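You operate a simulated robot arm through the tools that you are given. There is no shell and no other tool. Be economical: measure what you need, move in short steps, check, and stop when the job is done.

The job below is to be done with a simulated robot arm. You get a single attempt, and the scene is never put back.

## Task
Bake the green rack in the lower drawer as the blue card says, then switch the oven off.
Fine: one bake, run until the cool lamp lights; the rack stays in the shut drawer, latch locked, dials left as set.

The check looks at the end state, three seconds after you hand in, the way a careful person would. Anything else that was tipped, shoved, dropped, spilled or broken makes it a failure.

## Robot
A 6-joint arm with a two-finger parallel gripper, fixed in place. Base frame: the origin is at the foot of the arm, x ahead of it, y to its left, z up. Units: mm, degrees, N and s.
With the tool pointing down near the work surface it reaches from about 340 to 820 mm from the base axis. Its first joint turns from -166.0 to 166.0 degrees. Payload 3.91 kg.
The tool frame sits at the grasp point between the pads (the TCP): z along the fingers, y along the line on which they close. The tips reach 30 mm beyond it. The gripper opens to 110 mm. The fingers are 20 mm wide and 10 mm thick; the gripper's body (48 by 112 mm) begins 55 mm behind the TCP.
Orientation is that of the tool frame in the base frame, as [roll, pitch, yaw] about the fixed x, y, z axes, in that order (R = Rz(yaw) Ry(pitch) Rx(roll)). With the fingers straight down and closing along the base's y, the tool's x points along the base's -x, its y along +y and its z along -z.

## Interface
- The arm moves only by the tool send_rows. Its argument "increments" is a list of rows, each a list of 7 numbers: the shift along the tool's x, y, z in cm, then the turn, a rotation vector about the tool's x, y, z in degrees, then the opening, from 0 (shut) to 1 (fully open). In form: [[dx, dy, dz, wx, wy, wz, fingers], ...]. A call has 1 to 8 rows; each row is the pose to reach, as a shift and turn from the pose commanded when the call began, along the tool's axes at that moment. Each row takes 0.2 s and may step no farther than 50 mm and 8.6 degrees from the row before; otherwise, or with a gripper value out of range, the whole call is refused. Where a pose cannot be reached the arm comes as near as it can. A force on the tool above 40 N (or 10 N above the force at the start of the call, whichever is more), or a blocked arm, ends the call early, and 0.2 s more pass. Each finger travels about 45 mm/s and halts on what it meets, pressing with about 28 N; the grip force reading is that of the motor and also rises with nothing between the fingers. The clock runs only during rows and for 0.2 s after the last one: add rows that repeat a pose to give the fingers time. The reply holds the time, the measured pose of the TCP, the force on the tool along the base axes, the opening and the grip force, in the units named above and with some noise.
- Cameras (640 x 400 px; columns grow to the right, rows downward): "scene" is fixed at [400.5, -499, 1537.7]; the picture's right is [0.97, 0.25, 0.00], its down [0.14, -0.55, -0.82] and it looks along [-0.20, 0.79, -0.57] (base axes); focal length 330 px, centre (320, 200). "wrist" rides on the gripper at [-36, 0, -57] in the tool frame; the picture's right is [0.00, -1.00, 0.00], its down [0.97, 0.00, -0.24] and it looks along [0.24, 0.00, 0.97] (tool axes); focal length 218 px, centre (320, 200). There is no depth. A picture from a camera that has moved, and an enlarged one, comes with that camera's place and axes in the base frame and with its lens.
- snapshot(camera): a new picture of that camera. The clock stands still meanwhile.
- lift_body(by): slides the trunk up (or, below 0, down) by that many mm; the arm rides with it, the base frame stays. It gives what a move gives, with no picture.
- close_up(camera, box): a new picture of the part [left, top, right, bottom] of that camera's present view, enlarged. The clock stands still meanwhile.
- close_job(): hands the job in; it is judged then, once.

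Work in short steps. Places have to be worked out from the pictures, the camera data and where the tool is seen: move nearer, look again, correct. Check each grasp and each placing, and mend what went wrong. You have 120 turns and 76 pictures in all, those below and enlarged ones among them. Open the gripper and draw the arm clear of the work before you hand the job in, unless the task says otherwise; then end with one line.

The tools are called after "Call:" as name(argument=value, ...) on one line, values as JSON. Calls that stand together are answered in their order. send_rows: Moves the arm, as the interface text tells. Its arguments: {"type":"object","properties":{"increments":{"type":"array"}},"required":["increments"]} The other tools are called the same way: lift_body (by) slides the trunk up or down; snapshot (camera) takes a picture; close_up (camera, box) takes an enlarged picture of a part of a camera's view; close_job () hands the job in.

At the start:

```text
clock: 0.0
tool_pos: [349.9, 271.7, 1282.7]
tool_rot: [-180.0, -0.1, 180.0]
ft_force: [0.3, -0.3, -0.7]
width: 110.2
grip_force: 0.2
trunk travel left (down, up): [-575.0, 35.0]
```

scene: 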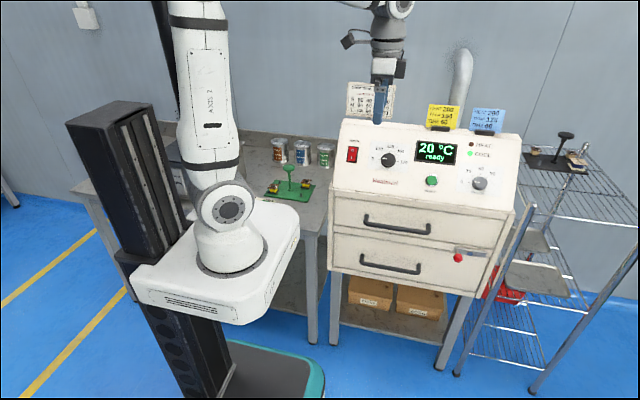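
wrist: 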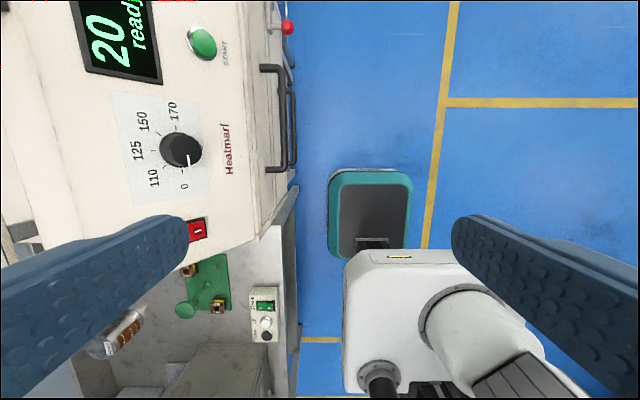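

The scene shows an oven with two drawers, a green rack on the bench, and cards on top of the oven. I'll enlarge the cards, panel and rack to read them.

Call:
close_up(camera="scene", box=[340, 75, 520, 187])

Call:
close_up(camera="scene", box=[415, 95, 515, 157])

Call:
close_up(camera="scene", box=[320, 180, 520, 305])

Call:
close_up(camera="scene", box=[240, 125, 350, 215])

```text
3.56 times, centred on (430, 131) of scene
camera zoom: at [400.5, -499.0, 1537.7], right [0.97, 0.25, 0.0], down [0.14, -0.55, -0.82], along [-0.2, 0.79, -0.57], focal length 1173 px, centre (-71, 445)
```

zoom: 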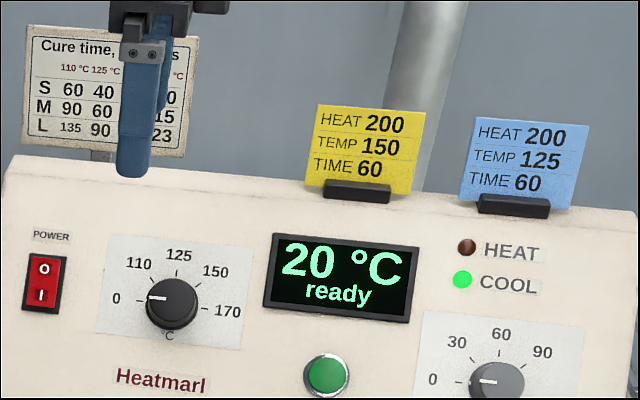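

```text
6.40 times, centred on (465, 126) of scene
camera zoom: at [400.5, -499.0, 1537.7], right [0.97, 0.25, 0.0], down [0.14, -0.55, -0.82], along [-0.2, 0.79, -0.57], focal length 2111 px, centre (-608, 674)
```

zoom: 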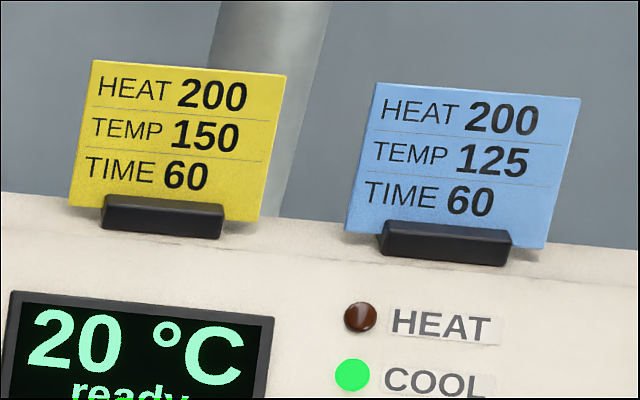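

```text
3.20 times, centred on (420, 242) of scene
camera zoom: at [400.5, -499.0, 1537.7], right [0.97, 0.25, 0.0], down [0.14, -0.55, -0.82], along [-0.2, 0.79, -0.57], focal length 1055 px, centre (0, 64)
```

zoom: 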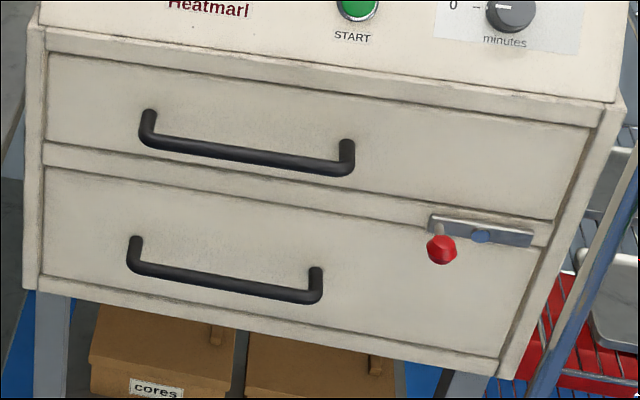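

```text
4.44 times, centred on (295, 170) of scene
camera zoom: at [400.5, -499.0, 1537.7], right [0.97, 0.25, 0.0], down [0.14, -0.55, -0.82], along [-0.2, 0.79, -0.57], focal length 1466 px, centre (431, 333)
```

zoom: 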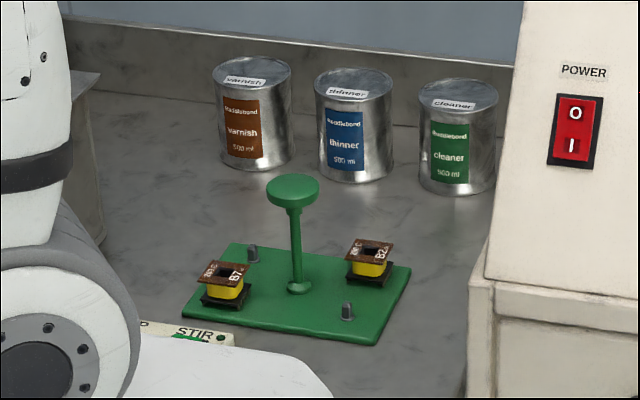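

The blue card says 125 °C and 60. I judge the rack at about (-13, 611), the upper handle at (442, 383, 846) and the lower handle at about (446, 383, 646). I'll swing the tool toward the oven front and look through the wrist camera.

Call:
send_rows(increments=[[0, -2, 0, -8.5, 0, 0, 1], [0, -4, 0, -17, 0, 0, 1], [0, -6, 0, -25.5, 0, 0, 1], [0, -8, 0, -34, 0, 0, 1], [0, -10, 0, -42.5, 0, 0, 1], [0, -12, 0, -51, 0, 0, 1], [0, -14, 0, -59.5, 0, 0, 1], [0, -16, 0, -68, 0, 0, 1]])

Call:
snapshot(camera="wrist")

```text
clock: 1.8
tool_pos: [349.9, 110.9, 1284.4]
tool_rot: [111.7, 0.1, -180.0]
ft_force: [-0.3, 0.0, 0.0]
width: 110.0
grip_force: 0.1
trunk travel left (down, up): [-575.0, 35.0]
```

```text
69 pictures are left
camera wrist: at [386.4, 58.1, 1305.2], right [0.0, -0.37, -0.93], down [-0.97, -0.22, 0.09], along [-0.24, 0.9, -0.36], focal length 218 px, centre (320, 200)
```

wrist: 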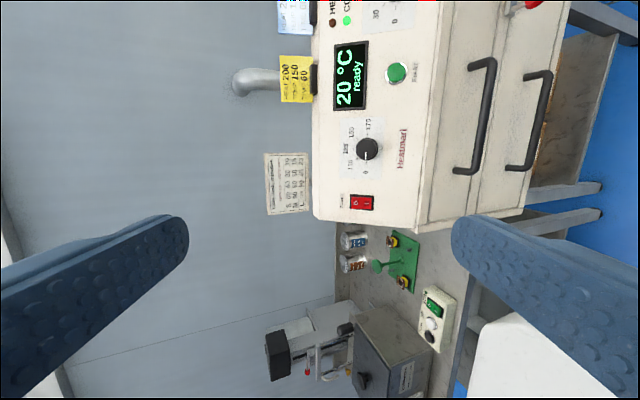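

The wrist camera now sees the oven side-on. I'll finish the turn to horizontal, shift toward +x, and lower the trunk to look straight at the panel and drawers.

Call:
send_rows(increments=[[-3, 0, 0, -7.5, 0, 0, 1], [-6, 0, 0, -15, 0, 0, 1], [-9, 0, 0, -22, 0, 0, 1], [-12, 0, 0, -22, 0, 0, 1]])

Call:
lift_body(by=-350)

Call:
snapshot(camera="wrist")

```text
clock: 2.8
tool_pos: [472.8, 110.7, 1282.3]
tool_rot: [89.9, 0.0, 180.0]
ft_force: [0.2, 0.5, -0.7]
width: 110.2
grip_force: 0.1
trunk travel left (down, up): [-575.0, 35.0]
```

```text
clock: 6.2
tool_pos: [471.7, 111.0, 932.7]
tool_rot: [90.1, 0.0, -179.9]
ft_force: [-0.3, -0.5, 0.0]
width: 110.1
grip_force: 0.1
trunk travel left (down, up): [-225.0, 385.0]
```

```text
68 pictures are left
camera wrist: at [507.4, 53.4, 933.3], right [0.0, 0.0, -1.0], down [-0.97, -0.24, 0.0], along [-0.24, 0.97, 0.0], focal length 218 px, centre (320, 200)
```

wrist: 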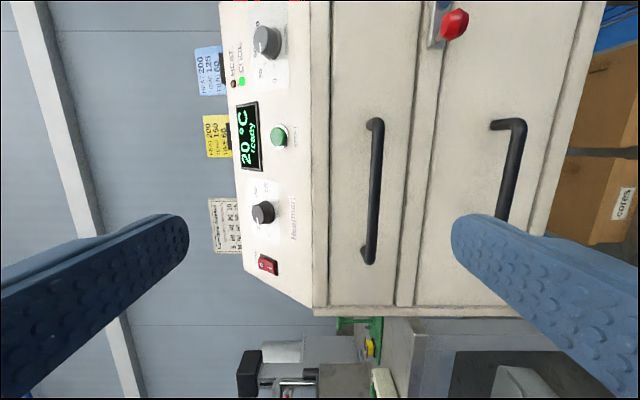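

The oven front seems almost square with the base x axis. I'll move to +x to look at the latch, and enlarge it from the scene camera too.

Call:
send_rows(increments=[[-4, 0, 0, 0, 0, 0, 1], [-8, -2, 0, 0, 0, 0, 1], [-12, -5, 0, 0, 0, 0, 1], [-14, -9, 0, 0, 0, 0, 1]])

Call:
snapshot(camera="wrist")

Call:
close_up(camera="scene", box=[430, 225, 510, 275])

```text
clock: 7.2
tool_pos: [613.3, 114.3, 841.0]
tool_rot: [90.0, 0.0, 180.0]
ft_force: [-0.3, 0.4, 0.7]
width: 110.1
grip_force: 0.0
trunk travel left (down, up): [-225.0, 385.0]
```

```text
67 pictures are left
camera wrist: at [650.1, 56.1, 842.4], right [0.0, 0.0, -1.0], down [-0.97, -0.24, 0.0], along [-0.24, 0.97, 0.0], focal length 218 px, centre (320, 200)
```

wrist: 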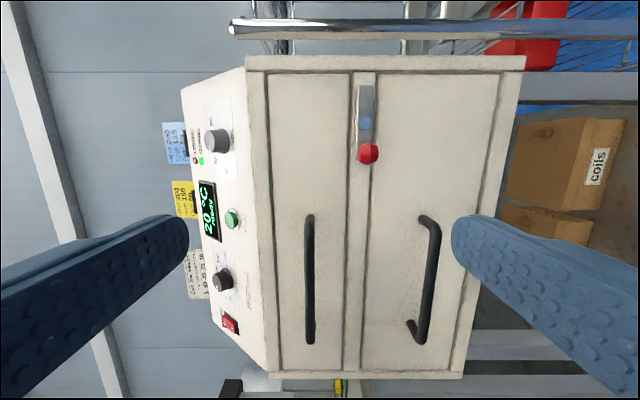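

```text
8.00 times, centred on (470, 250) of scene
camera zoom: at [400.5, -499.0, 1537.7], right [0.97, 0.25, 0.0], down [0.14, -0.55, -0.82], along [-0.2, 0.79, -0.57], focal length 2638 px, centre (-880, -200)
```

zoom: 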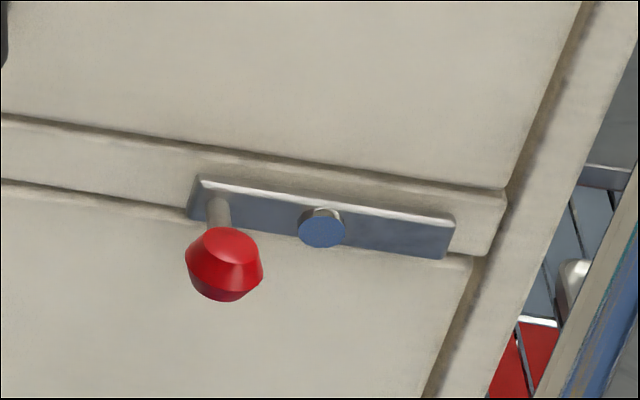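

The latch bar lies along the rail (looks unlocked), with the knob to the left of its pivot. I put the lower handle at about x 335–545, y 375, z 660. I'll line up with its middle.

Call:
send_rows(increments=[[4.5, 0, 0, 0, 0, 0, 1], [9, 0, 0, 0, 0, 0, 1], [13.5, 0, 0, 0, 0, 0, 1], [17.3, 0, 0, 0, 0, 0, 1]])

Call:
lift_body(by=-180)

Call:
snapshot(camera="wrist")

```text
clock: 8.2
tool_pos: [439.6, 109.4, 842.4]
tool_rot: [90.0, 0.0, -179.9]
ft_force: [0.8, -1.1, 0.7]
width: 109.9
grip_force: 0.0
trunk travel left (down, up): [-225.0, 385.0]
```

```text
clock: 10.2
tool_pos: [440.7, 109.8, 663.5]
tool_rot: [90.0, -0.1, 180.0]
ft_force: [-0.1, -0.5, 1.0]
width: 110.2
grip_force: 0.1
trunk travel left (down, up): [-45.0, 565.0]
```

```text
65 pictures are left
camera wrist: at [476.2, 53.2, 662.6], right [0.0, 0.0, -1.0], down [-0.97, -0.24, 0.0], along [-0.24, 0.97, 0.0], focal length 218 px, centre (320, 200)
```

wrist: 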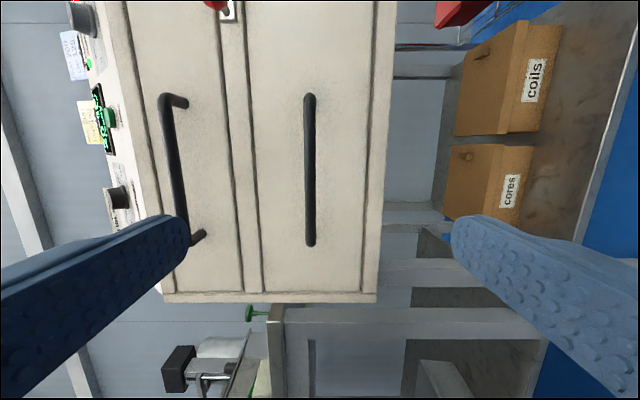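

The handle's middle is near (432, 375, 679). I'll raise slightly and move in, stopping short to check.

Call:
send_rows(increments=[[0.3, 1.6, 4.5, 0, 0, 0, 1], [0.6, 1.6, 9, 0, 0, 0, 1], [0.6, 1.6, 13.5, 0, 0, 0, 1], [0.6, 1.6, 18, 0, 0, 0, 1], [0.6, 1.6, 22, 0, 0, 0, 1]])

Call:
snapshot(camera="wrist")

```text
clock: 11.4
tool_pos: [432.9, 328.9, 680.6]
tool_rot: [90.0, 0.0, 179.9]
ft_force: [0.1, -0.1, 0.7]
width: 110.1
grip_force: 0.0
trunk travel left (down, up): [-45.0, 565.0]
```

```text
64 pictures are left
camera wrist: at [468.4, 271.9, 680.3], right [0.0, 0.0, -1.0], down [-0.97, -0.24, 0.0], along [-0.24, 0.97, 0.0], focal length 218 px, centre (320, 200)
```

wrist: 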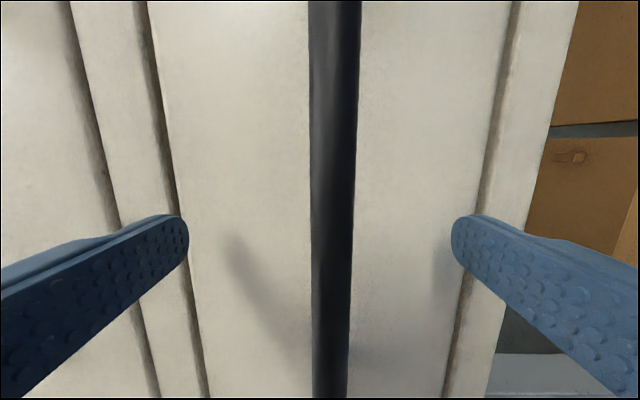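

The bar is a little below the finger midline, about 6 mm. I'll drop that much, advance 35 mm and close.

Call:
send_rows(increments=[[0, -0.6, 1.5, 0, 0, 0, 1], [0, -0.6, 3.5, 0, 0, 0, 1], [0, -0.6, 3.5, 0, 0, 0, 0.5], [0, -0.6, 3.5, 0, 0, 0, 0.1], [0, -0.6, 3.5, 0, 0, 0, 0], [0, -0.6, 3.5, 0, 0, 0, 0], [0, -0.6, 3.5, 0, 0, 0, 0], [0, -0.6, 3.5, 0, 0, 0, 0]])

Call:
snapshot(camera="wrist")

```text
clock: 12.1
tool_pos: [433.2, 360.3, 673.6]
tool_rot: [89.9, 0.0, -180.0]
ft_force: [-1.8, -38.8, -0.5]
width: 92.7
grip_force: 2.3
trunk travel left (down, up): [-45.0, 565.0]
stopped in row 3: the force on the tool passed its limit (the readings are from after the stop); the commanded pose is now the measured one
```

```text
63 pictures are left
camera wrist: at [469.5, 302.9, 673.9], right [0.0, 0.0, -1.0], down [-0.97, -0.24, 0.0], along [-0.24, 0.97, 0.0], focal length 218 px, centre (320, 200)
```

wrist: 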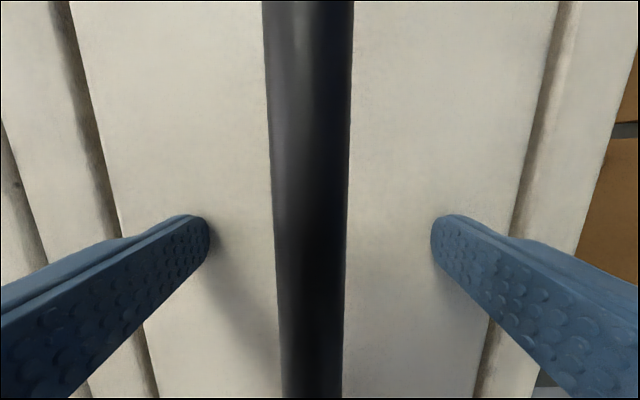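

The tips touched the drawer face, so the face is at y ≈ 391. I'll back off 8 mm and close on the bar.

Call:
send_rows(increments=[[0, 0.2, -0.8, 0, 0, 0, 0.8], [0, 0.2, -0.8, 0, 0, 0, 0.5], [0, 0.2, -0.8, 0, 0, 0, 0.2], [0, 0.2, -0.8, 0, 0, 0, 0], [0, 0.2, -0.8, 0, 0, 0, 0], [0, 0.2, -0.8, 0, 0, 0, 0], [0, 0.2, -0.8, 0, 0, 0, 0]])

```text
clock: 13.7
tool_pos: [432.7, 353.4, 674.8]
tool_rot: [90.1, 0.0, 179.8]
ft_force: [0.5, 0.3, 4.9]
width: 15.7
grip_force: 45.0
trunk travel left (down, up): [-45.0, 565.0]
```

The grip holds the bar (15.7 mm). I'll pull it gently by 60 mm and check force.

Call:
send_rows(increments=[[0, 0, -1, 0, 0, 0, 0], [0, 0, -2, 0, 0, 0, 0], [0, 0, -3, 0, 0, 0, 0], [0, 0, -4, 0, 0, 0, 0], [0, 0, -5, 0, 0, 0, 0], [0, 0, -6, 0, 0, 0, 0]])

Call:
snapshot(camera="scene")

```text
clock: 15.1
tool_pos: [432.7, 294.2, 675.8]
tool_rot: [90.0, 0.1, 180.0]
ft_force: [10.6, 0.6, 27.2]
width: 15.7
grip_force: 44.9
trunk travel left (down, up): [-45.0, 565.0]
```

```text
62 pictures are left
```

scene: 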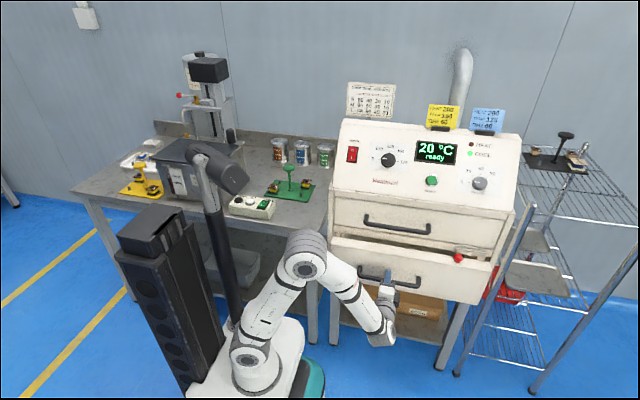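

The drawer slides out. I'll keep pulling, easing the vertical load a bit.

Call:
send_rows(increments=[[0, 0.1, -1.5, 0, 0, 0, 0], [0, 0.2, -3, 0, 0, 0, 0], [0, 0.2, -4.5, 0, 0, 0, 0], [0, 0.2, -6, 0, 0, 0, 0], [0, 0.2, -7.5, 0, 0, 0, 0], [0, 0.2, -9, 0, 0, 0, 0], [0, 0.2, -10.5, 0, 0, 0, 0], [0, 0.2, -12, 0, 0, 0, 0]])

Call:
snapshot(camera="scene")

```text
clock: 16.9
tool_pos: [433.9, 172.0, 675.9]
tool_rot: [90.2, -0.1, 179.9]
ft_force: [10.5, 0.1, -10.3]
width: 16.0
grip_force: 44.6
trunk travel left (down, up): [-45.0, 565.0]
```

```text
61 pictures are left
```

scene: 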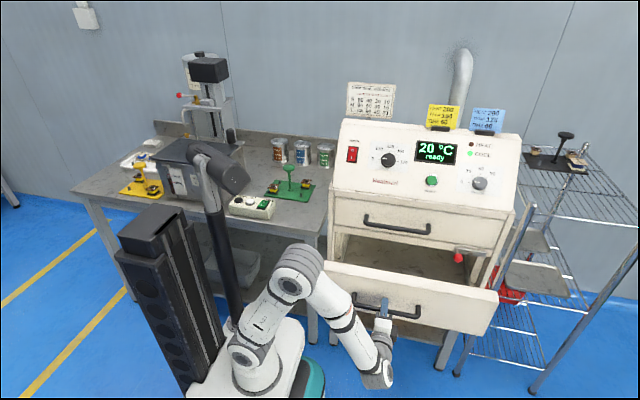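

Out by about 180 mm. I'll go on until 250 mm or the stop.

Call:
send_rows(increments=[[0, 0, -1.2, 0, 0, 0, 0], [0, 0, -2.4, 0, 0, 0, 0], [0, 0, -3.6, 0, 0, 0, 0], [0, 0, -4.8, 0, 0, 0, 0], [0, 0, -6, 0, 0, 0, 0], [0, 0, -7.2, 0, 0, 0, 0]])

Call:
snapshot(camera="scene")

```text
clock: 18.2
tool_pos: [433.1, 101.2, 676.9]
tool_rot: [90.2, -0.1, -180.0]
ft_force: [-0.7, -0.1, -21.1]
width: 15.8
grip_force: 44.9
trunk travel left (down, up): [-45.0, 565.0]
```

```text
60 pictures are left
```

scene: 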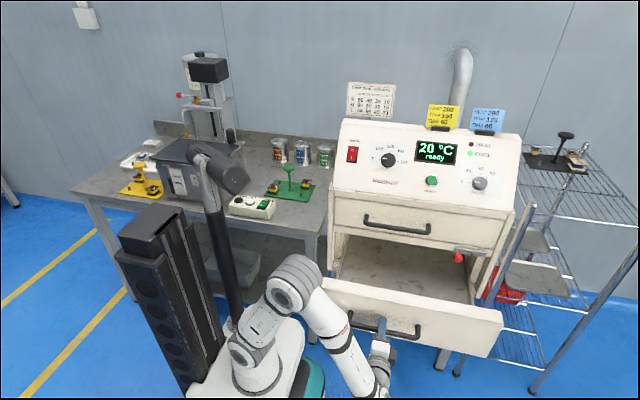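

It still moves freely. I'll pull another 50 mm for room.

Call:
send_rows(increments=[[0, -0.1, -1, 0, 0, 0, 0], [0, -0.2, -2, 0, 0, 0, 0], [0, -0.2, -3, 0, 0, 0, 0], [0, -0.2, -4, 0, 0, 0, 0], [0, -0.2, -5, 0, 0, 0, 0]])

```text
clock: 19.4
tool_pos: [432.6, 49.8, 676.1]
tool_rot: [90.1, 0.0, -179.8]
ft_force: [-21.4, 0.5, -8.0]
width: 15.7
grip_force: 44.9
trunk travel left (down, up): [-45.0, 565.0]
```

The drawer is 303 mm out. I'll release and back off.

Call:
send_rows(increments=[[0, 0, 0, 0, 0, 0, 0.3], [0, 0, 0, 0, 0, 0, 0.6], [0, 0, 0, 0, 0, 0, 0.8], [0, 0, 0, 0, 0, 0, 0.8], [0, 0, -2, 0, 0, 0, 0.8], [0, 0, -5, 0, 0, 0, 0.8], [0, 0, -8, 0, 0, 0, 0.8]])

Call:
lift_body(by=450)

Call:
snapshot(camera="scene")

```text
clock: 21.1
tool_pos: [432.9, -31.6, 674.1]
tool_rot: [90.1, 0.0, 179.9]
ft_force: [0.2, 0.4, -0.7]
width: 87.9
grip_force: 0.0
trunk travel left (down, up): [-45.0, 565.0]
```

```text
refused: 450 is not a number from -400 to 400
```

```text
59 pictures are left
```

scene: 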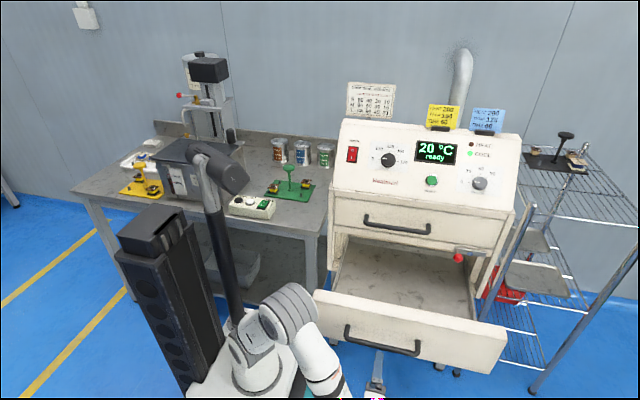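

The drawer is open with an empty tray. I'll raise the trunk 400 and turn the tool downward.

Call:
lift_body(by=400)

Call:
send_rows(increments=[[0, 0, 0, 8.5, 0, 0, 0.8], [0, 0, 0, 17, 0, 0, 0.8], [0, 0, 0, 25.5, 0, 0, 0.8], [0, 0, 0, 34, 0, 0, 0.8], [0, 0, 1, 42.5, 0, 0, 0.8], [0, 0, 3, 51, 0, 0, 0.8], [0, 0, 5, 59.5, 0, 0, 0.8], [0, 0, 7, 68, 0, 0, 0.8]])

Call:
send_rows(increments=[[0, 0, 0, 7.5, 0, 0, 0.8], [0, 0, 0, 15, 0, 0, 0.8], [0, 0, 0, 22, 0, 0, 0.8]])

```text
clock: 24.9
tool_pos: [431.8, -30.9, 1074.0]
tool_rot: [90.2, 0.0, 179.9]
ft_force: [1.0, -0.3, 0.0]
width: 87.9
grip_force: 0.0
trunk travel left (down, up): [-445.0, 165.0]
```

```text
clock: 26.7
tool_pos: [434.8, 38.7, 1073.5]
tool_rot: [158.2, 0.0, 179.9]
ft_force: [0.3, 0.7, -0.7]
width: 88.2
grip_force: 0.1
trunk travel left (down, up): [-445.0, 165.0]
```

```text
clock: 27.5
tool_pos: [434.6, 39.7, 1074.9]
tool_rot: [-179.7, 0.1, 180.0]
ft_force: [-0.1, 0.6, 0.5]
width: 88.2
grip_force: 0.0
trunk travel left (down, up): [-445.0, 165.0]
```

Now I'll carry the tool toward the rack, staying high.

Call:
send_rows(increments=[[2.9, 3.7, 0, 0, 0, 0, 0.8], [5.8, 7.4, 0, 0, 0, 0, 0.8], [8.7, 11.1, 0, 0, 0, 0, 0.8], [11.6, 14.8, 0, 0, 0, 0, 0.8], [14.5, 18.5, 0, 0, 0, 0, 0.8], [17.4, 22.2, 0, 0, 0, 0, 0.8], [20.3, 25.9, 0, 0, 0, 0, 0.8], [23.2, 29.6, 0, 0, 0, 0, 0.8]])

Call:
send_rows(increments=[[3, 3, 0, 0, 0, 0, 0.8], [6, 6, 0, 0, 0, 0, 0.8], [9, 9, 0, 0, 0, 0, 0.8], [12, 12, 0, 0, 0, 0, 0.8], [15, 15, 0, 0, 0, 0, 0.8], [18, 18, 0, 0, 0, 0, 0.8], [21, 21, 0, 0, 0, 0, 0.8]])

Call:
snapshot(camera="wrist")

```text
clock: 29.3
tool_pos: [201.0, 334.3, 1072.0]
tool_rot: [-179.9, 0.0, 179.9]
ft_force: [-0.3, -0.6, 0.1]
width: 88.2
grip_force: 0.0
trunk travel left (down, up): [-445.0, 165.0]
```

```text
clock: 30.9
tool_pos: [-10.6, 545.6, 1072.4]
tool_rot: [-179.8, 0.1, 180.0]
ft_force: [-0.4, -0.4, 0.0]
width: 87.8
grip_force: 0.1
trunk travel left (down, up): [-445.0, 165.0]
```

```text
58 pictures are left
camera wrist: at [26.2, 546.4, 1130.1], right [0.0, -1.0, 0.01], down [-0.97, 0.0, 0.24], along [-0.24, 0.0, -0.97], focal length 218 px, centre (320, 200)
```

wrist: 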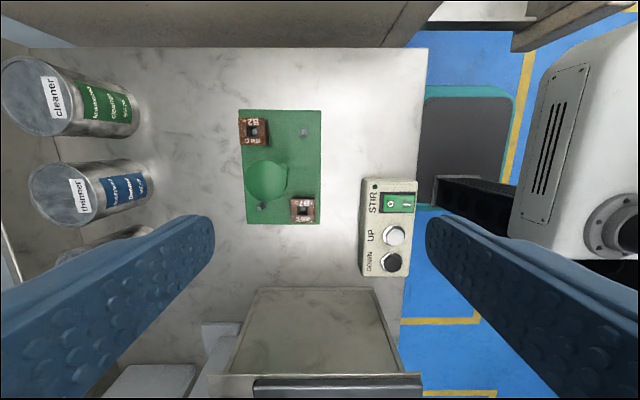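

The rack is centred near (-9, 608), its knob about 50 mm wide at (-12, 608, ~880), plate about 190 by 130 mm. I'll go over it and come part way down.

Call:
send_rows(increments=[[0, 3, 0, 0, 0, 0, 0.8], [0.1, 6.2, 2, 0, 0, 0, 0.8], [0.1, 6.2, 6, 0, 0, 0, 0.8], [0.1, 6.2, 9, 0, 0, 0, 0.8], [0.1, 6.2, 12, 0, 0, 0, 0.8]])

Call:
snapshot(camera="wrist")

Call:
close_up(camera="scene", box=[240, 100, 350, 210])

```text
clock: 32.1
tool_pos: [-10.4, 606.7, 953.5]
tool_rot: [-179.8, 0.0, 179.9]
ft_force: [0.1, -0.2, 0.2]
width: 87.9
grip_force: 0.1
trunk travel left (down, up): [-445.0, 165.0]
```

```text
57 pictures are left
camera wrist: at [25.6, 607.7, 1010.8], right [0.0, -1.0, 0.0], down [-0.97, 0.0, 0.24], along [-0.24, 0.0, -0.97], focal length 218 px, centre (320, 200)
```

wrist: 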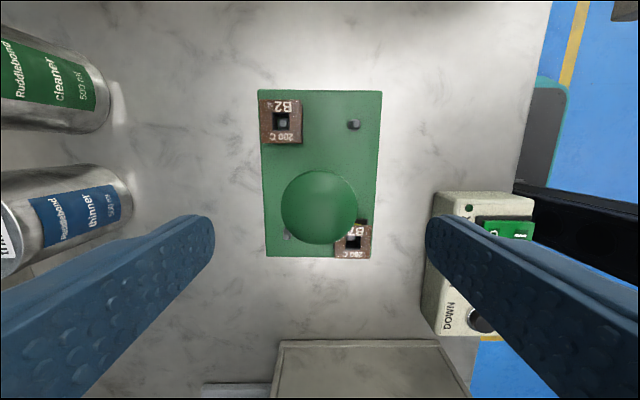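

```text
3.64 times, centred on (295, 155) of scene
camera zoom: at [400.5, -499.0, 1537.7], right [0.97, 0.25, 0.0], down [0.14, -0.55, -0.82], along [-0.2, 0.79, -0.57], focal length 1199 px, centre (411, 364)
```

zoom: 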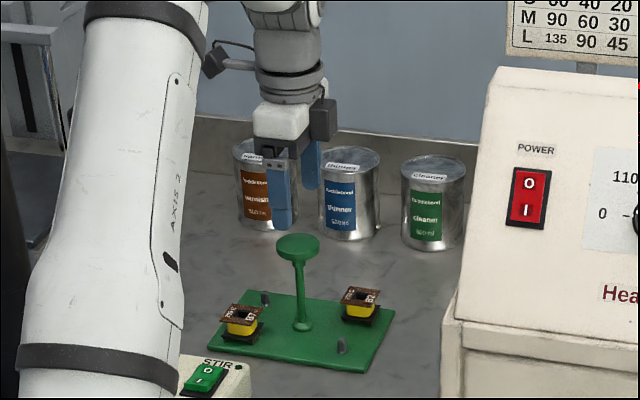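

The knob is centred between the fingers at (-11, 608). I'll descend to z≈873 and close on the disc.

Call:
send_rows(increments=[[0, 0, 3, 0, 0, 0, 0.8], [0, 0, 6, 0, 0, 0, 0.8], [0, 0, 8, 0, 0, 0, 0.8], [0, 0, 8, 0, 0, 0, 0.5], [0, 0, 8, 0, 0, 0, 0.4], [0, 0, 8, 0, 0, 0, 0.35], [0, 0, 8, 0, 0, 0, 0.3], [0, 0, 8, 0, 0, 0, 0.3]])

Call:
close_up(camera="scene", box=[240, 100, 350, 210])

```text
clock: 33.9
tool_pos: [-8.5, 607.2, 873.1]
tool_rot: [-179.9, 0.0, -180.0]
ft_force: [0.6, -0.4, 1.3]
width: 48.2
grip_force: 28.3
trunk travel left (down, up): [-445.0, 165.0]
```

```text
3.64 times, centred on (295, 155) of scene
camera zoom: at [400.5, -499.0, 1537.7], right [0.97, 0.25, 0.0], down [0.14, -0.55, -0.82], along [-0.2, 0.79, -0.57], focal length 1199 px, centre (411, 364)
```

zoom: 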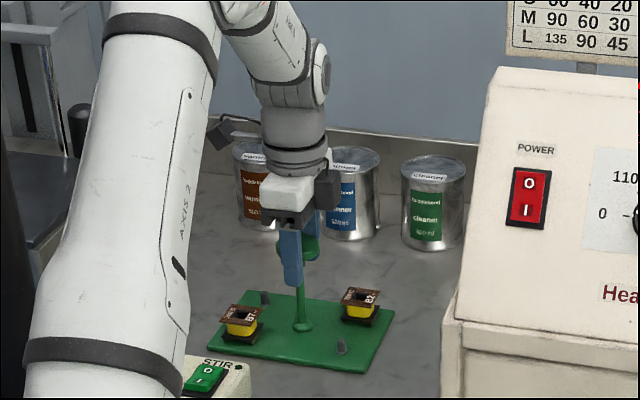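

The disc is held (48 mm). I'll lift slowly with a firm grip.

Call:
send_rows(increments=[[0, 0, 0, 0, 0, 0, 0], [0, 0, -1, 0, 0, 0, 0], [0, 0, -2.5, 0, 0, 0, 0], [0, 0, -5, 0, 0, 0, 0], [0, 0, -7.5, 0, 0, 0, 0], [0, 0, -10, 0, 0, 0, 0], [0, 0, -12, 0, 0, 0, 0], [0, 0, -13, 0, 0, 0, 0]])

Call:
close_up(camera="scene", box=[220, 60, 380, 220])

```text
clock: 35.7
tool_pos: [-11.0, 607.0, 1004.5]
tool_rot: [-179.9, 0.0, 180.0]
ft_force: [-0.1, 0.4, -0.3]
width: 0.0
grip_force: 27.8
trunk travel left (down, up): [-445.0, 165.0]
```

```text
2.50 times, centred on (300, 140) of scene
camera zoom: at [400.5, -499.0, 1537.7], right [0.97, 0.25, 0.0], down [0.14, -0.55, -0.82], along [-0.2, 0.79, -0.57], focal length 824 px, centre (370, 350)
```

zoom: 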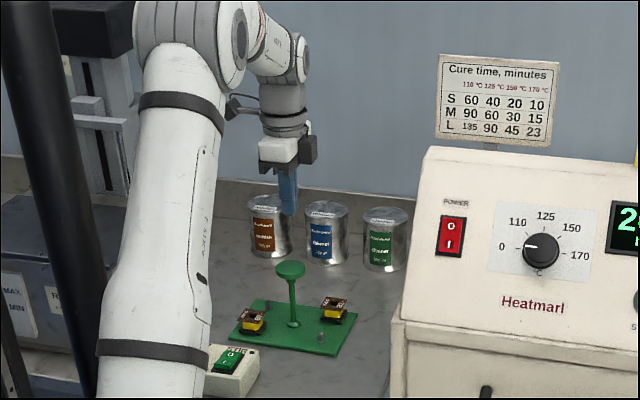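

The fingers slipped off the disc; the rack stayed where it was. I'll look at the knob's shape closely before trying again.

Call:
close_up(camera="scene", box=[260, 155, 325, 205])

Call:
snapshot(camera="wrist")

```text
8.00 times, centred on (292, 180) of scene
camera zoom: at [400.5, -499.0, 1537.7], right [0.97, 0.25, 0.0], down [0.14, -0.55, -0.82], along [-0.2, 0.79, -0.57], focal length 2638 px, centre (540, 360)
```

zoom: 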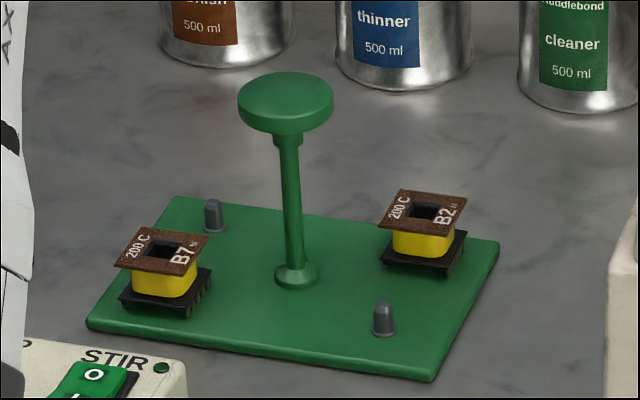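

```text
52 pictures are left
camera wrist: at [24.5, 607.6, 1062.3], right [0.0, -1.0, 0.0], down [-0.97, 0.0, 0.24], along [-0.24, 0.0, -0.97], focal length 218 px, centre (320, 200)
```

wrist: 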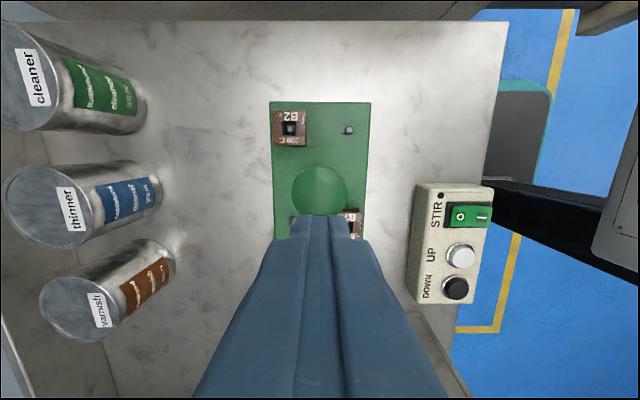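

The knob is a straight disc centred nearer x = -14, z ≈ 877; my grip was a bit off-centre and briefly squeezed. I'll regrip centred, lower and fully squeezed, then lift only a few millimetres to test.

Call:
send_rows(increments=[[0.3, 0, 0, 0, 0, 0, 0.3], [0.3, 0, 0, 0, 0, 0, 0.6], [0.3, 0, 0, 0, 0, 0, 0.75], [0.3, 0, 0, 0, 0, 0, 0.75], [0.3, 0, 4, 0, 0, 0, 0.75], [0.3, 0, 8, 0, 0, 0, 0.75], [0.3, 0, 11, 0, 0, 0, 0.75], [0.3, 0, 13.9, 0, 0, 0, 0.75]])

Call:
send_rows(increments=[[0, 0, 0, 0, 0, 0, 0.4], [0, 0, 0, 0, 0, 0, 0.1], [0, 0, 0, 0, 0, 0, 0], [0, 0, 0, 0, 0, 0, 0], [0, 0, 0, 0, 0, 0, 0]])

Call:
send_rows(increments=[[0, 0, -0.3, 0, 0, 0, 0], [0, 0, -0.6, 0, 0, 0, 0], [0, 0, -0.9, 0, 0, 0, 0], [0, 0, -1.2, 0, 0, 0, 0]])

Call:
close_up(camera="scene", box=[240, 120, 340, 210])

```text
clock: 37.5
tool_pos: [-14.1, 607.0, 865.3]
tool_rot: [-179.9, 0.0, 179.9]
ft_force: [-0.3, -1.2, 0.0]
width: 82.3
grip_force: 0.1
trunk travel left (down, up): [-445.0, 165.0]
```

```text
clock: 38.7
tool_pos: [-13.6, 605.7, 865.7]
tool_rot: [-179.9, 0.1, 179.8]
ft_force: [0.2, 0.0, 0.2]
width: 48.4
grip_force: 27.8
trunk travel left (down, up): [-445.0, 165.0]
```

```text
clock: 39.7
tool_pos: [-13.5, 607.4, 875.9]
tool_rot: [-179.9, 0.0, 180.0]
ft_force: [-1.1, 0.2, -3.1]
width: 48.5
grip_force: 27.9
trunk travel left (down, up): [-445.0, 165.0]
```

```text
4.44 times, centred on (290, 165) of scene
camera zoom: at [400.5, -499.0, 1537.7], right [0.97, 0.25, 0.0], down [0.14, -0.55, -0.82], along [-0.2, 0.79, -0.57], focal length 1466 px, centre (453, 356)
```

zoom: 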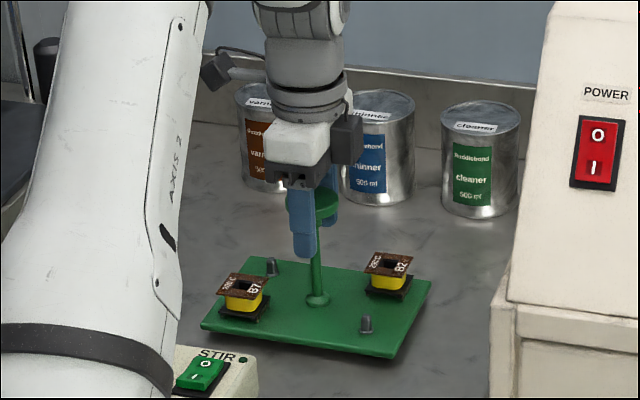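

Force shows about 3 N of load, and the plate seems just off the bench. I'll lift 40 mm more slowly and check it.

Call:
send_rows(increments=[[0, 0, -0.5, 0, 0, 0, 0], [0, 0, -1, 0, 0, 0, 0], [0, 0, -1.5, 0, 0, 0, 0], [0, 0, -2, 0, 0, 0, 0], [0, 0, -2.5, 0, 0, 0, 0], [0, 0, -3, 0, 0, 0, 0], [0, 0, -3.5, 0, 0, 0, 0], [0, 0, -4, 0, 0, 0, 0]])

Call:
close_up(camera="scene", box=[240, 120, 340, 210])

```text
clock: 41.5
tool_pos: [-13.8, 606.1, 916.1]
tool_rot: [-179.9, 0.1, -180.0]
ft_force: [-0.7, 0.5, -2.4]
width: 48.3
grip_force: 27.9
trunk travel left (down, up): [-445.0, 165.0]
```

```text
4.44 times, centred on (290, 165) of scene
camera zoom: at [400.5, -499.0, 1537.7], right [0.97, 0.25, 0.0], down [0.14, -0.55, -0.82], along [-0.2, 0.79, -0.57], focal length 1466 px, centre (453, 356)
```

zoom: 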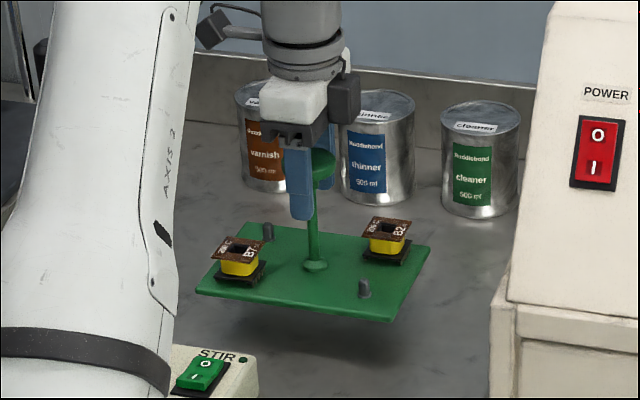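

The rack hangs steadily and level. I'll raise it 90 mm more, slowly, then start the traverse in moderate steps.

Call:
send_rows(increments=[[0, 0, -1, 0, 0, 0, 0], [0, 0, -2.2, 0, 0, 0, 0], [0, 0, -3.4, 0, 0, 0, 0], [0, 0, -4.6, 0, 0, 0, 0], [0, 0, -5.8, 0, 0, 0, 0], [0, 0, -7, 0, 0, 0, 0], [0, 0, -8, 0, 0, 0, 0], [0, 0, -9, 0, 0, 0, 0]])

Call:
send_rows(increments=[[-0.5, -0.6, 0, 0, 0, 0, 0], [-1.6, -2, 0, 0, 0, 0, 0], [-3, -3.8, 0, 0, 0, 0, 0], [-4.5, -5.7, 0, 0, 0, 0, 0], [-6, -7.6, 0, 0, 0, 0, 0], [-7.5, -9.5, 0, 0, 0, 0, 0], [-8.6, -10.9, 0, 0, 0, 0, 0], [-9.4, -12, 0, 0, 0, 0, 0]])

Call:
send_rows(increments=[[-0.5, -0.6, 0, 0, 0, 0, 0], [-1.6, -2, 0, 0, 0, 0, 0], [-3.2, -4, 0, 0, 0, 0, 0], [-5, -6.3, 0, 0, 0, 0, 0], [-6.8, -8.6, 0, 0, 0, 0, 0], [-8.6, -10.9, 0, 0, 0, 0, 0], [-10.2, -12.9, 0, 0, 0, 0, 0], [-11.4, -14.5, 0, 0, 0, 0, 0]])

Call:
snapshot(camera="scene")

```text
clock: 43.3
tool_pos: [-14.1, 607.0, 1005.2]
tool_rot: [-179.9, 0.0, 179.9]
ft_force: [0.3, 0.1, -3.0]
width: 48.1
grip_force: 28.4
trunk travel left (down, up): [-445.0, 165.0]
```

```text
clock: 45.1
tool_pos: [82.7, 487.2, 1006.1]
tool_rot: [-179.9, 0.0, -180.0]
ft_force: [-0.3, -0.9, -2.6]
width: 48.5
grip_force: 28.7
trunk travel left (down, up): [-445.0, 165.0]
```

```text
clock: 46.9
tool_pos: [192.6, 342.0, 1005.4]
tool_rot: [-179.7, 0.1, -180.0]
ft_force: [-7.5, -0.6, -2.2]
width: 47.9
grip_force: 27.9
trunk travel left (down, up): [-445.0, 165.0]
```

```text
49 pictures are left
```

scene: 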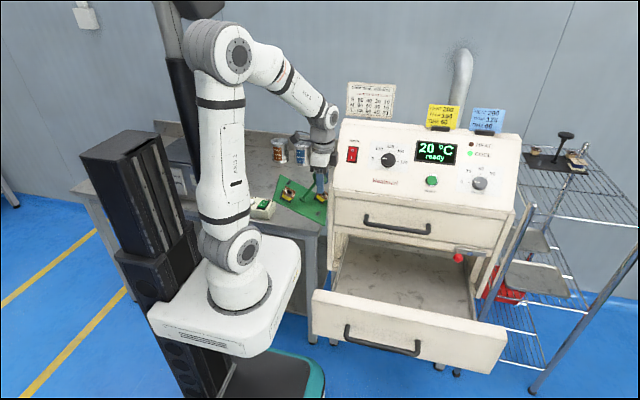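

The rack looks tilted and there is a sideways force of 7.5 N. I'll look closely before moving.

Call:
close_up(camera="scene", box=[260, 130, 380, 230])

Call:
snapshot(camera="wrist")

```text
4.00 times, centred on (320, 180) of scene
camera zoom: at [400.5, -499.0, 1537.7], right [0.97, 0.25, 0.0], down [0.14, -0.55, -0.82], along [-0.2, 0.79, -0.57], focal length 1319 px, centre (320, 280)
```

zoom: 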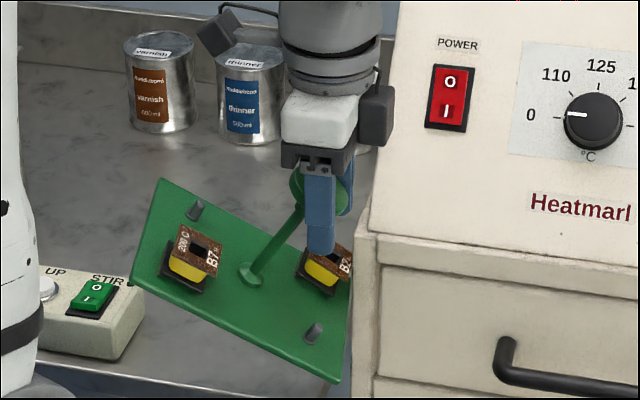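

```text
47 pictures are left
camera wrist: at [229.7, 341.6, 1063.8], right [0.0, -1.0, 0.0], down [-0.97, 0.0, 0.24], along [-0.24, 0.0, -0.97], focal length 218 px, centre (320, 200)
```

wrist: 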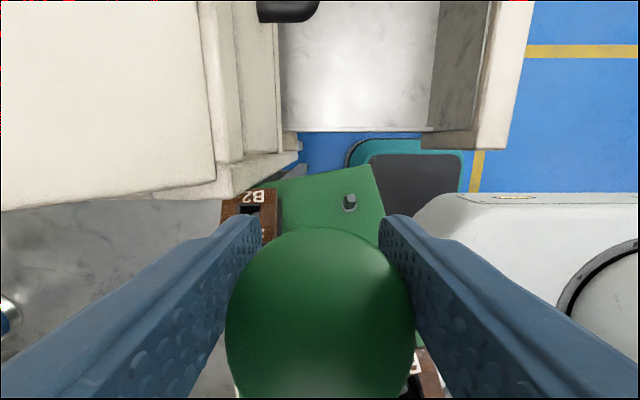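

The plate's right edge caught the oven's left side (the side is at x≈200), tipping the rack in the grip; both coils are still on. I'll back off slowly in -x and look.

Call:
send_rows(increments=[[1, 0.5, 0, 0, 0, 0, 0], [2, 1, 0, 0, 0, 0, 0], [3, 1.5, 0, 0, 0, 0, 0], [4, 2, 0, 0, 0, 0, 0], [5, 3, 0, 0, 0, 0, 0], [6, 4, 0, 0, 0, 0, 0], [7, 5, 0, 0, 0, 0, 0], [8, 6, 0, 0, 0, 0, 0]])

Call:
close_up(camera="scene", box=[230, 110, 380, 230])

```text
clock: 48.7
tool_pos: [113.5, 401.0, 1008.1]
tool_rot: [-179.9, 0.0, 179.9]
ft_force: [-0.5, -0.3, -3.7]
width: 47.8
grip_force: 27.6
trunk travel left (down, up): [-445.0, 165.0]
```

```text
3.33 times, centred on (305, 170) of scene
camera zoom: at [400.5, -499.0, 1537.7], right [0.97, 0.25, 0.0], down [0.14, -0.55, -0.82], along [-0.2, 0.79, -0.57], focal length 1099 px, centre (370, 300)
```

zoom: 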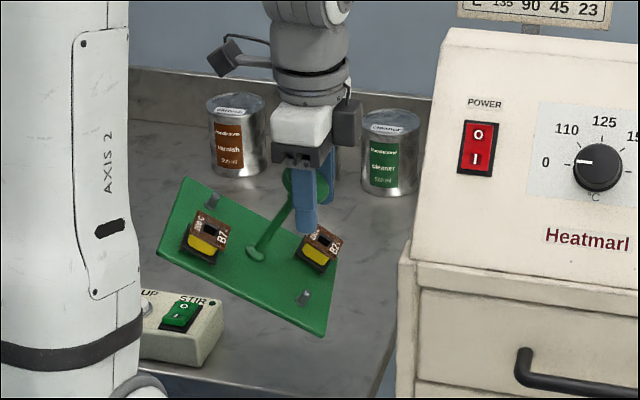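

The rack stays tilted about 33° in the grip. I'll bring it back above its old spot while turning the tool −33° about y so the plate is level, then set it down and regrip.

Call:
send_rows(increments=[[1.2, 1.8, 0, 0, -4, 0, 0], [3, 4.5, 0, 0, -8, 0, 0], [5, 7.5, 0, 0, -12, 0, 0], [7, 10.5, 0, 0, -16, 0, 0], [9, 13.5, 0, 0, -20, 0, 0], [10.8, 16.2, 0, 0, -24, 0, 0], [12, 18, 0, 0, -28.5, 0, 0], [12.7, 19, 0, 0, -33, 0, 0]])

Call:
close_up(camera="scene", box=[210, 90, 350, 210])

Call:
snapshot(camera="wrist")

```text
clock: 50.5
tool_pos: [-11.2, 592.3, 1003.4]
tool_rot: [-179.8, 33.1, 180.0]
ft_force: [-0.4, 0.4, -3.3]
width: 48.1
grip_force: 28.0
trunk travel left (down, up): [-445.0, 165.0]
```

```text
3.33 times, centred on (280, 150) of scene
camera zoom: at [400.5, -499.0, 1537.7], right [0.97, 0.25, 0.0], down [0.14, -0.55, -0.82], along [-0.2, 0.79, -0.57], focal length 1099 px, centre (453, 367)
```

zoom: 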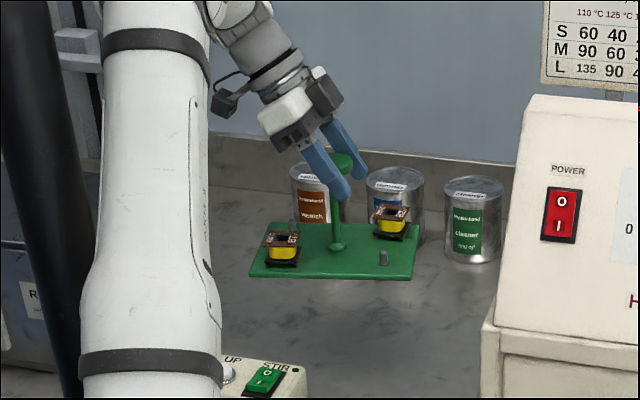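

```text
44 pictures are left
camera wrist: at [-12.8, 593.7, 1072.4], right [0.0, -1.0, 0.0], down [-0.94, 0.0, -0.33], along [0.33, 0.0, -0.94], focal length 218 px, centre (320, 200)
```

wrist: 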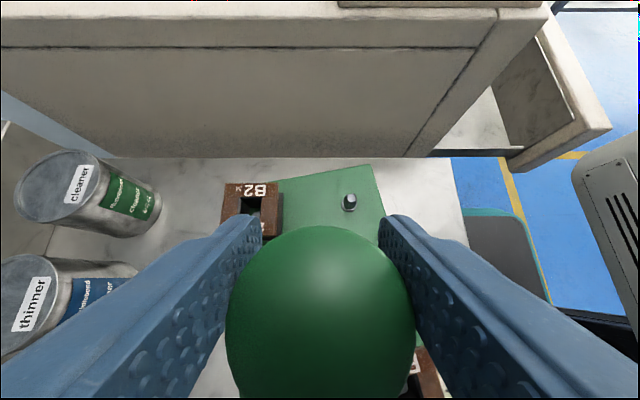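

The plate is level again, with a slight yaw of about 10°. I'll lower it onto the bench.

Call:
send_rows(increments=[[1.09, 0, 1.68, 0, 0, 0, 0], [2.18, 0, 3.36, 0, 0, 0, 0], [3.27, 0, 5.03, 0, 0, 0, 0], [4.36, 0, 6.71, 0, 0, 0, 0], [5.45, 0, 8.39, 0, 0, 0, 0], [6.3, 0, 9.7, 0, 0, 0, 0], [6.8, 0, 10.5, 0, 0, 0, 0], [7.1, 0, 10.95, 0, 0, 0, 0]])

Call:
close_up(camera="scene", box=[230, 110, 350, 210])

```text
clock: 52.3
tool_pos: [-11.7, 590.9, 875.8]
tool_rot: [-179.8, 33.0, -180.0]
ft_force: [-0.1, -1.2, -3.0]
width: 47.9
grip_force: 28.2
trunk travel left (down, up): [-445.0, 165.0]
```

```text
4.00 times, centred on (290, 160) of scene
camera zoom: at [400.5, -499.0, 1537.7], right [0.97, 0.25, 0.0], down [0.14, -0.55, -0.82], along [-0.2, 0.79, -0.57], focal length 1319 px, centre (440, 360)
```

zoom: 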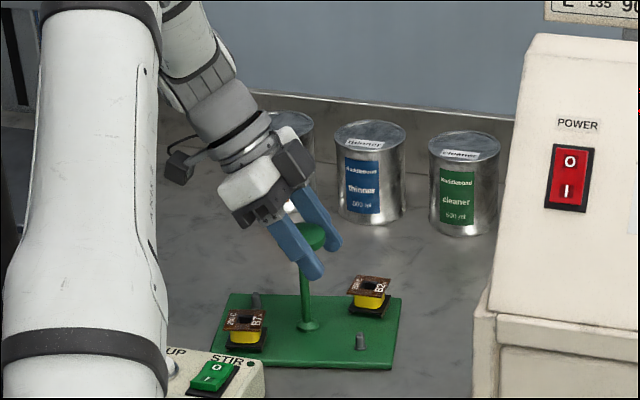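

Still about a centimetre above the bench. I'll lower in 2 mm steps until the weight comes off.

Call:
send_rows(increments=[[0.11, 0, 0.17, 0, 0, 0, 0], [0.22, 0, 0.34, 0, 0, 0, 0], [0.33, 0, 0.5, 0, 0, 0, 0], [0.44, 0, 0.67, 0, 0, 0, 0], [0.5, 0, 0.77, 0, 0, 0, 0]])

```text
clock: 53.5
tool_pos: [-12.2, 590.6, 869.8]
tool_rot: [179.8, 33.0, 179.9]
ft_force: [1.9, -2.4, 27.6]
width: 47.8
grip_force: 28.3
trunk travel left (down, up): [-445.0, 165.0]
```

The plate is on the bench (27 N up). I'll open, draw back along the fingers, and turn the tool upright again.

Call:
send_rows(increments=[[0, 0, 0, 0, 0, 0, 0.5], [0, 0, 0, 0, 0, 0, 0.75], [0, 0, 0, 0, 0, 0, 0.75], [0, 0, 0, 0, 0, 0, 0.75], [0, 0, -3, 0, 0, 0, 0.75], [0, 0, -6, 0, 0, 0, 0.75], [0, 0, -9, 0, 0, 0, 0.75]])

Call:
send_rows(increments=[[0, 0, 0, 0, 8, 0, 0.75], [0, 0, 0, 0, 16, 0, 0.75], [0, 0, 0, 0, 24, 0, 0.75], [0, 0, 0, 0, 33, 0, 0.75]])

Call:
snapshot(camera="wrist")

```text
clock: 55.1
tool_pos: [-62.9, 590.1, 945.2]
tool_rot: [-179.8, 33.0, -180.0]
ft_force: [-0.5, 0.0, -0.2]
width: 82.3
grip_force: 0.1
trunk travel left (down, up): [-445.0, 165.0]
```

```text
refused: row 4 steps farther than a row can; nothing moved
```

```text
42 pictures are left
camera wrist: at [-63.6, 590.5, 1011.7], right [0.0, -1.0, 0.0], down [-0.94, 0.0, -0.33], along [0.33, 0.0, -0.94], focal length 218 px, centre (320, 200)
```

wrist: 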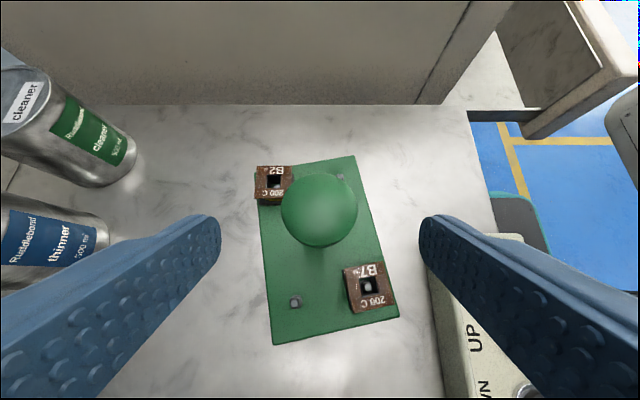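

The rack stands square on the bench with both coils, yawed about 10°. I'll bring the tool upright above the knob and look again.

Call:
send_rows(increments=[[0, 0, 0, 0, 8, 0, 0.75], [0, 0, -1, 0, 16, 0, 0.75], [-1, 0, -1, 0, 24, 0, 0.75], [-2, 0, -2, 0, 32, 0, 0.75], [-3, 0, -2, 0, 33, 0, 0.75]])

Call:
snapshot(camera="wrist")

```text
clock: 56.3
tool_pos: [-46.5, 591.2, 975.7]
tool_rot: [180.0, -0.1, -180.0]
ft_force: [-0.1, 0.1, 0.1]
width: 82.5
grip_force: 0.1
trunk travel left (down, up): [-445.0, 165.0]
```

```text
41 pictures are left
camera wrist: at [-10.6, 590.9, 1033.9], right [0.0, -1.0, 0.0], down [-0.97, 0.0, 0.24], along [-0.24, 0.0, -0.97], focal length 218 px, centre (320, 200)
```

wrist: 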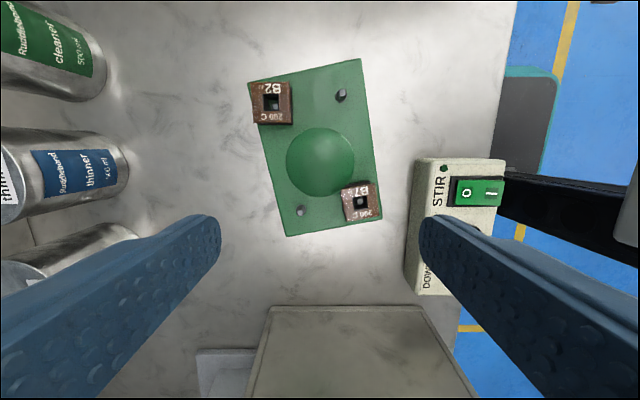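

The knob is at (-21.5, 590), with the rack yawed about 8° anticlockwise. I'll regrip centred at z≈865 and lift slowly.

Call:
send_rows(increments=[[-2.5, 0, 1, 0, 0, 0, 0.75], [-2.5, 0, 5, 0, 0, 0, 0.75], [-2.5, 0, 9, 0, 0, 0, 0.75], [-2.5, 0, 11.1, 0, 0, 0, 0.75], [-2.5, 0, 11.1, 0, 0, 0, 0.3], [-2.5, 0, 11.1, 0, 0, 0, 0], [-2.5, 0, 11.1, 0, 0, 0, 0], [-2.5, 0, 11.1, 0, 0, 0, 0]])

Call:
send_rows(increments=[[0, 0, 0, 0, 0, 0, 0], [0, 0, -0.4, 0, 0, 0, 0], [0, 0, -0.9, 0, 0, 0, 0], [0, 0, -1.5, 0, 0, 0, 0], [0, 0, -2.2, 0, 0, 0, 0], [0, 0, -3, 0, 0, 0, 0], [0, 0, -4, 0, 0, 0, 0], [0, 0, -5, 0, 0, 0, 0]])

Call:
close_up(camera="scene", box=[230, 110, 350, 210])

```text
clock: 58.1
tool_pos: [-21.4, 594.5, 865.2]
tool_rot: [-180.0, -0.1, 179.9]
ft_force: [0.2, -0.2, 0.2]
width: 48.0
grip_force: 28.3
trunk travel left (down, up): [-445.0, 165.0]
```

```text
clock: 59.9
tool_pos: [-21.6, 592.0, 915.5]
tool_rot: [-179.8, -0.1, 179.9]
ft_force: [-0.5, 0.0, -4.0]
width: 48.3
grip_force: 27.8
trunk travel left (down, up): [-445.0, 165.0]
```

```text
4.00 times, centred on (290, 160) of scene
camera zoom: at [400.5, -499.0, 1537.7], right [0.97, 0.25, 0.0], down [0.14, -0.55, -0.82], along [-0.2, 0.79, -0.57], focal length 1319 px, centre (440, 360)
```

zoom: 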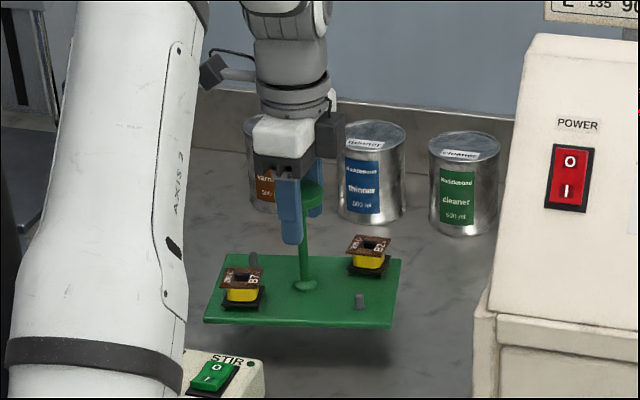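

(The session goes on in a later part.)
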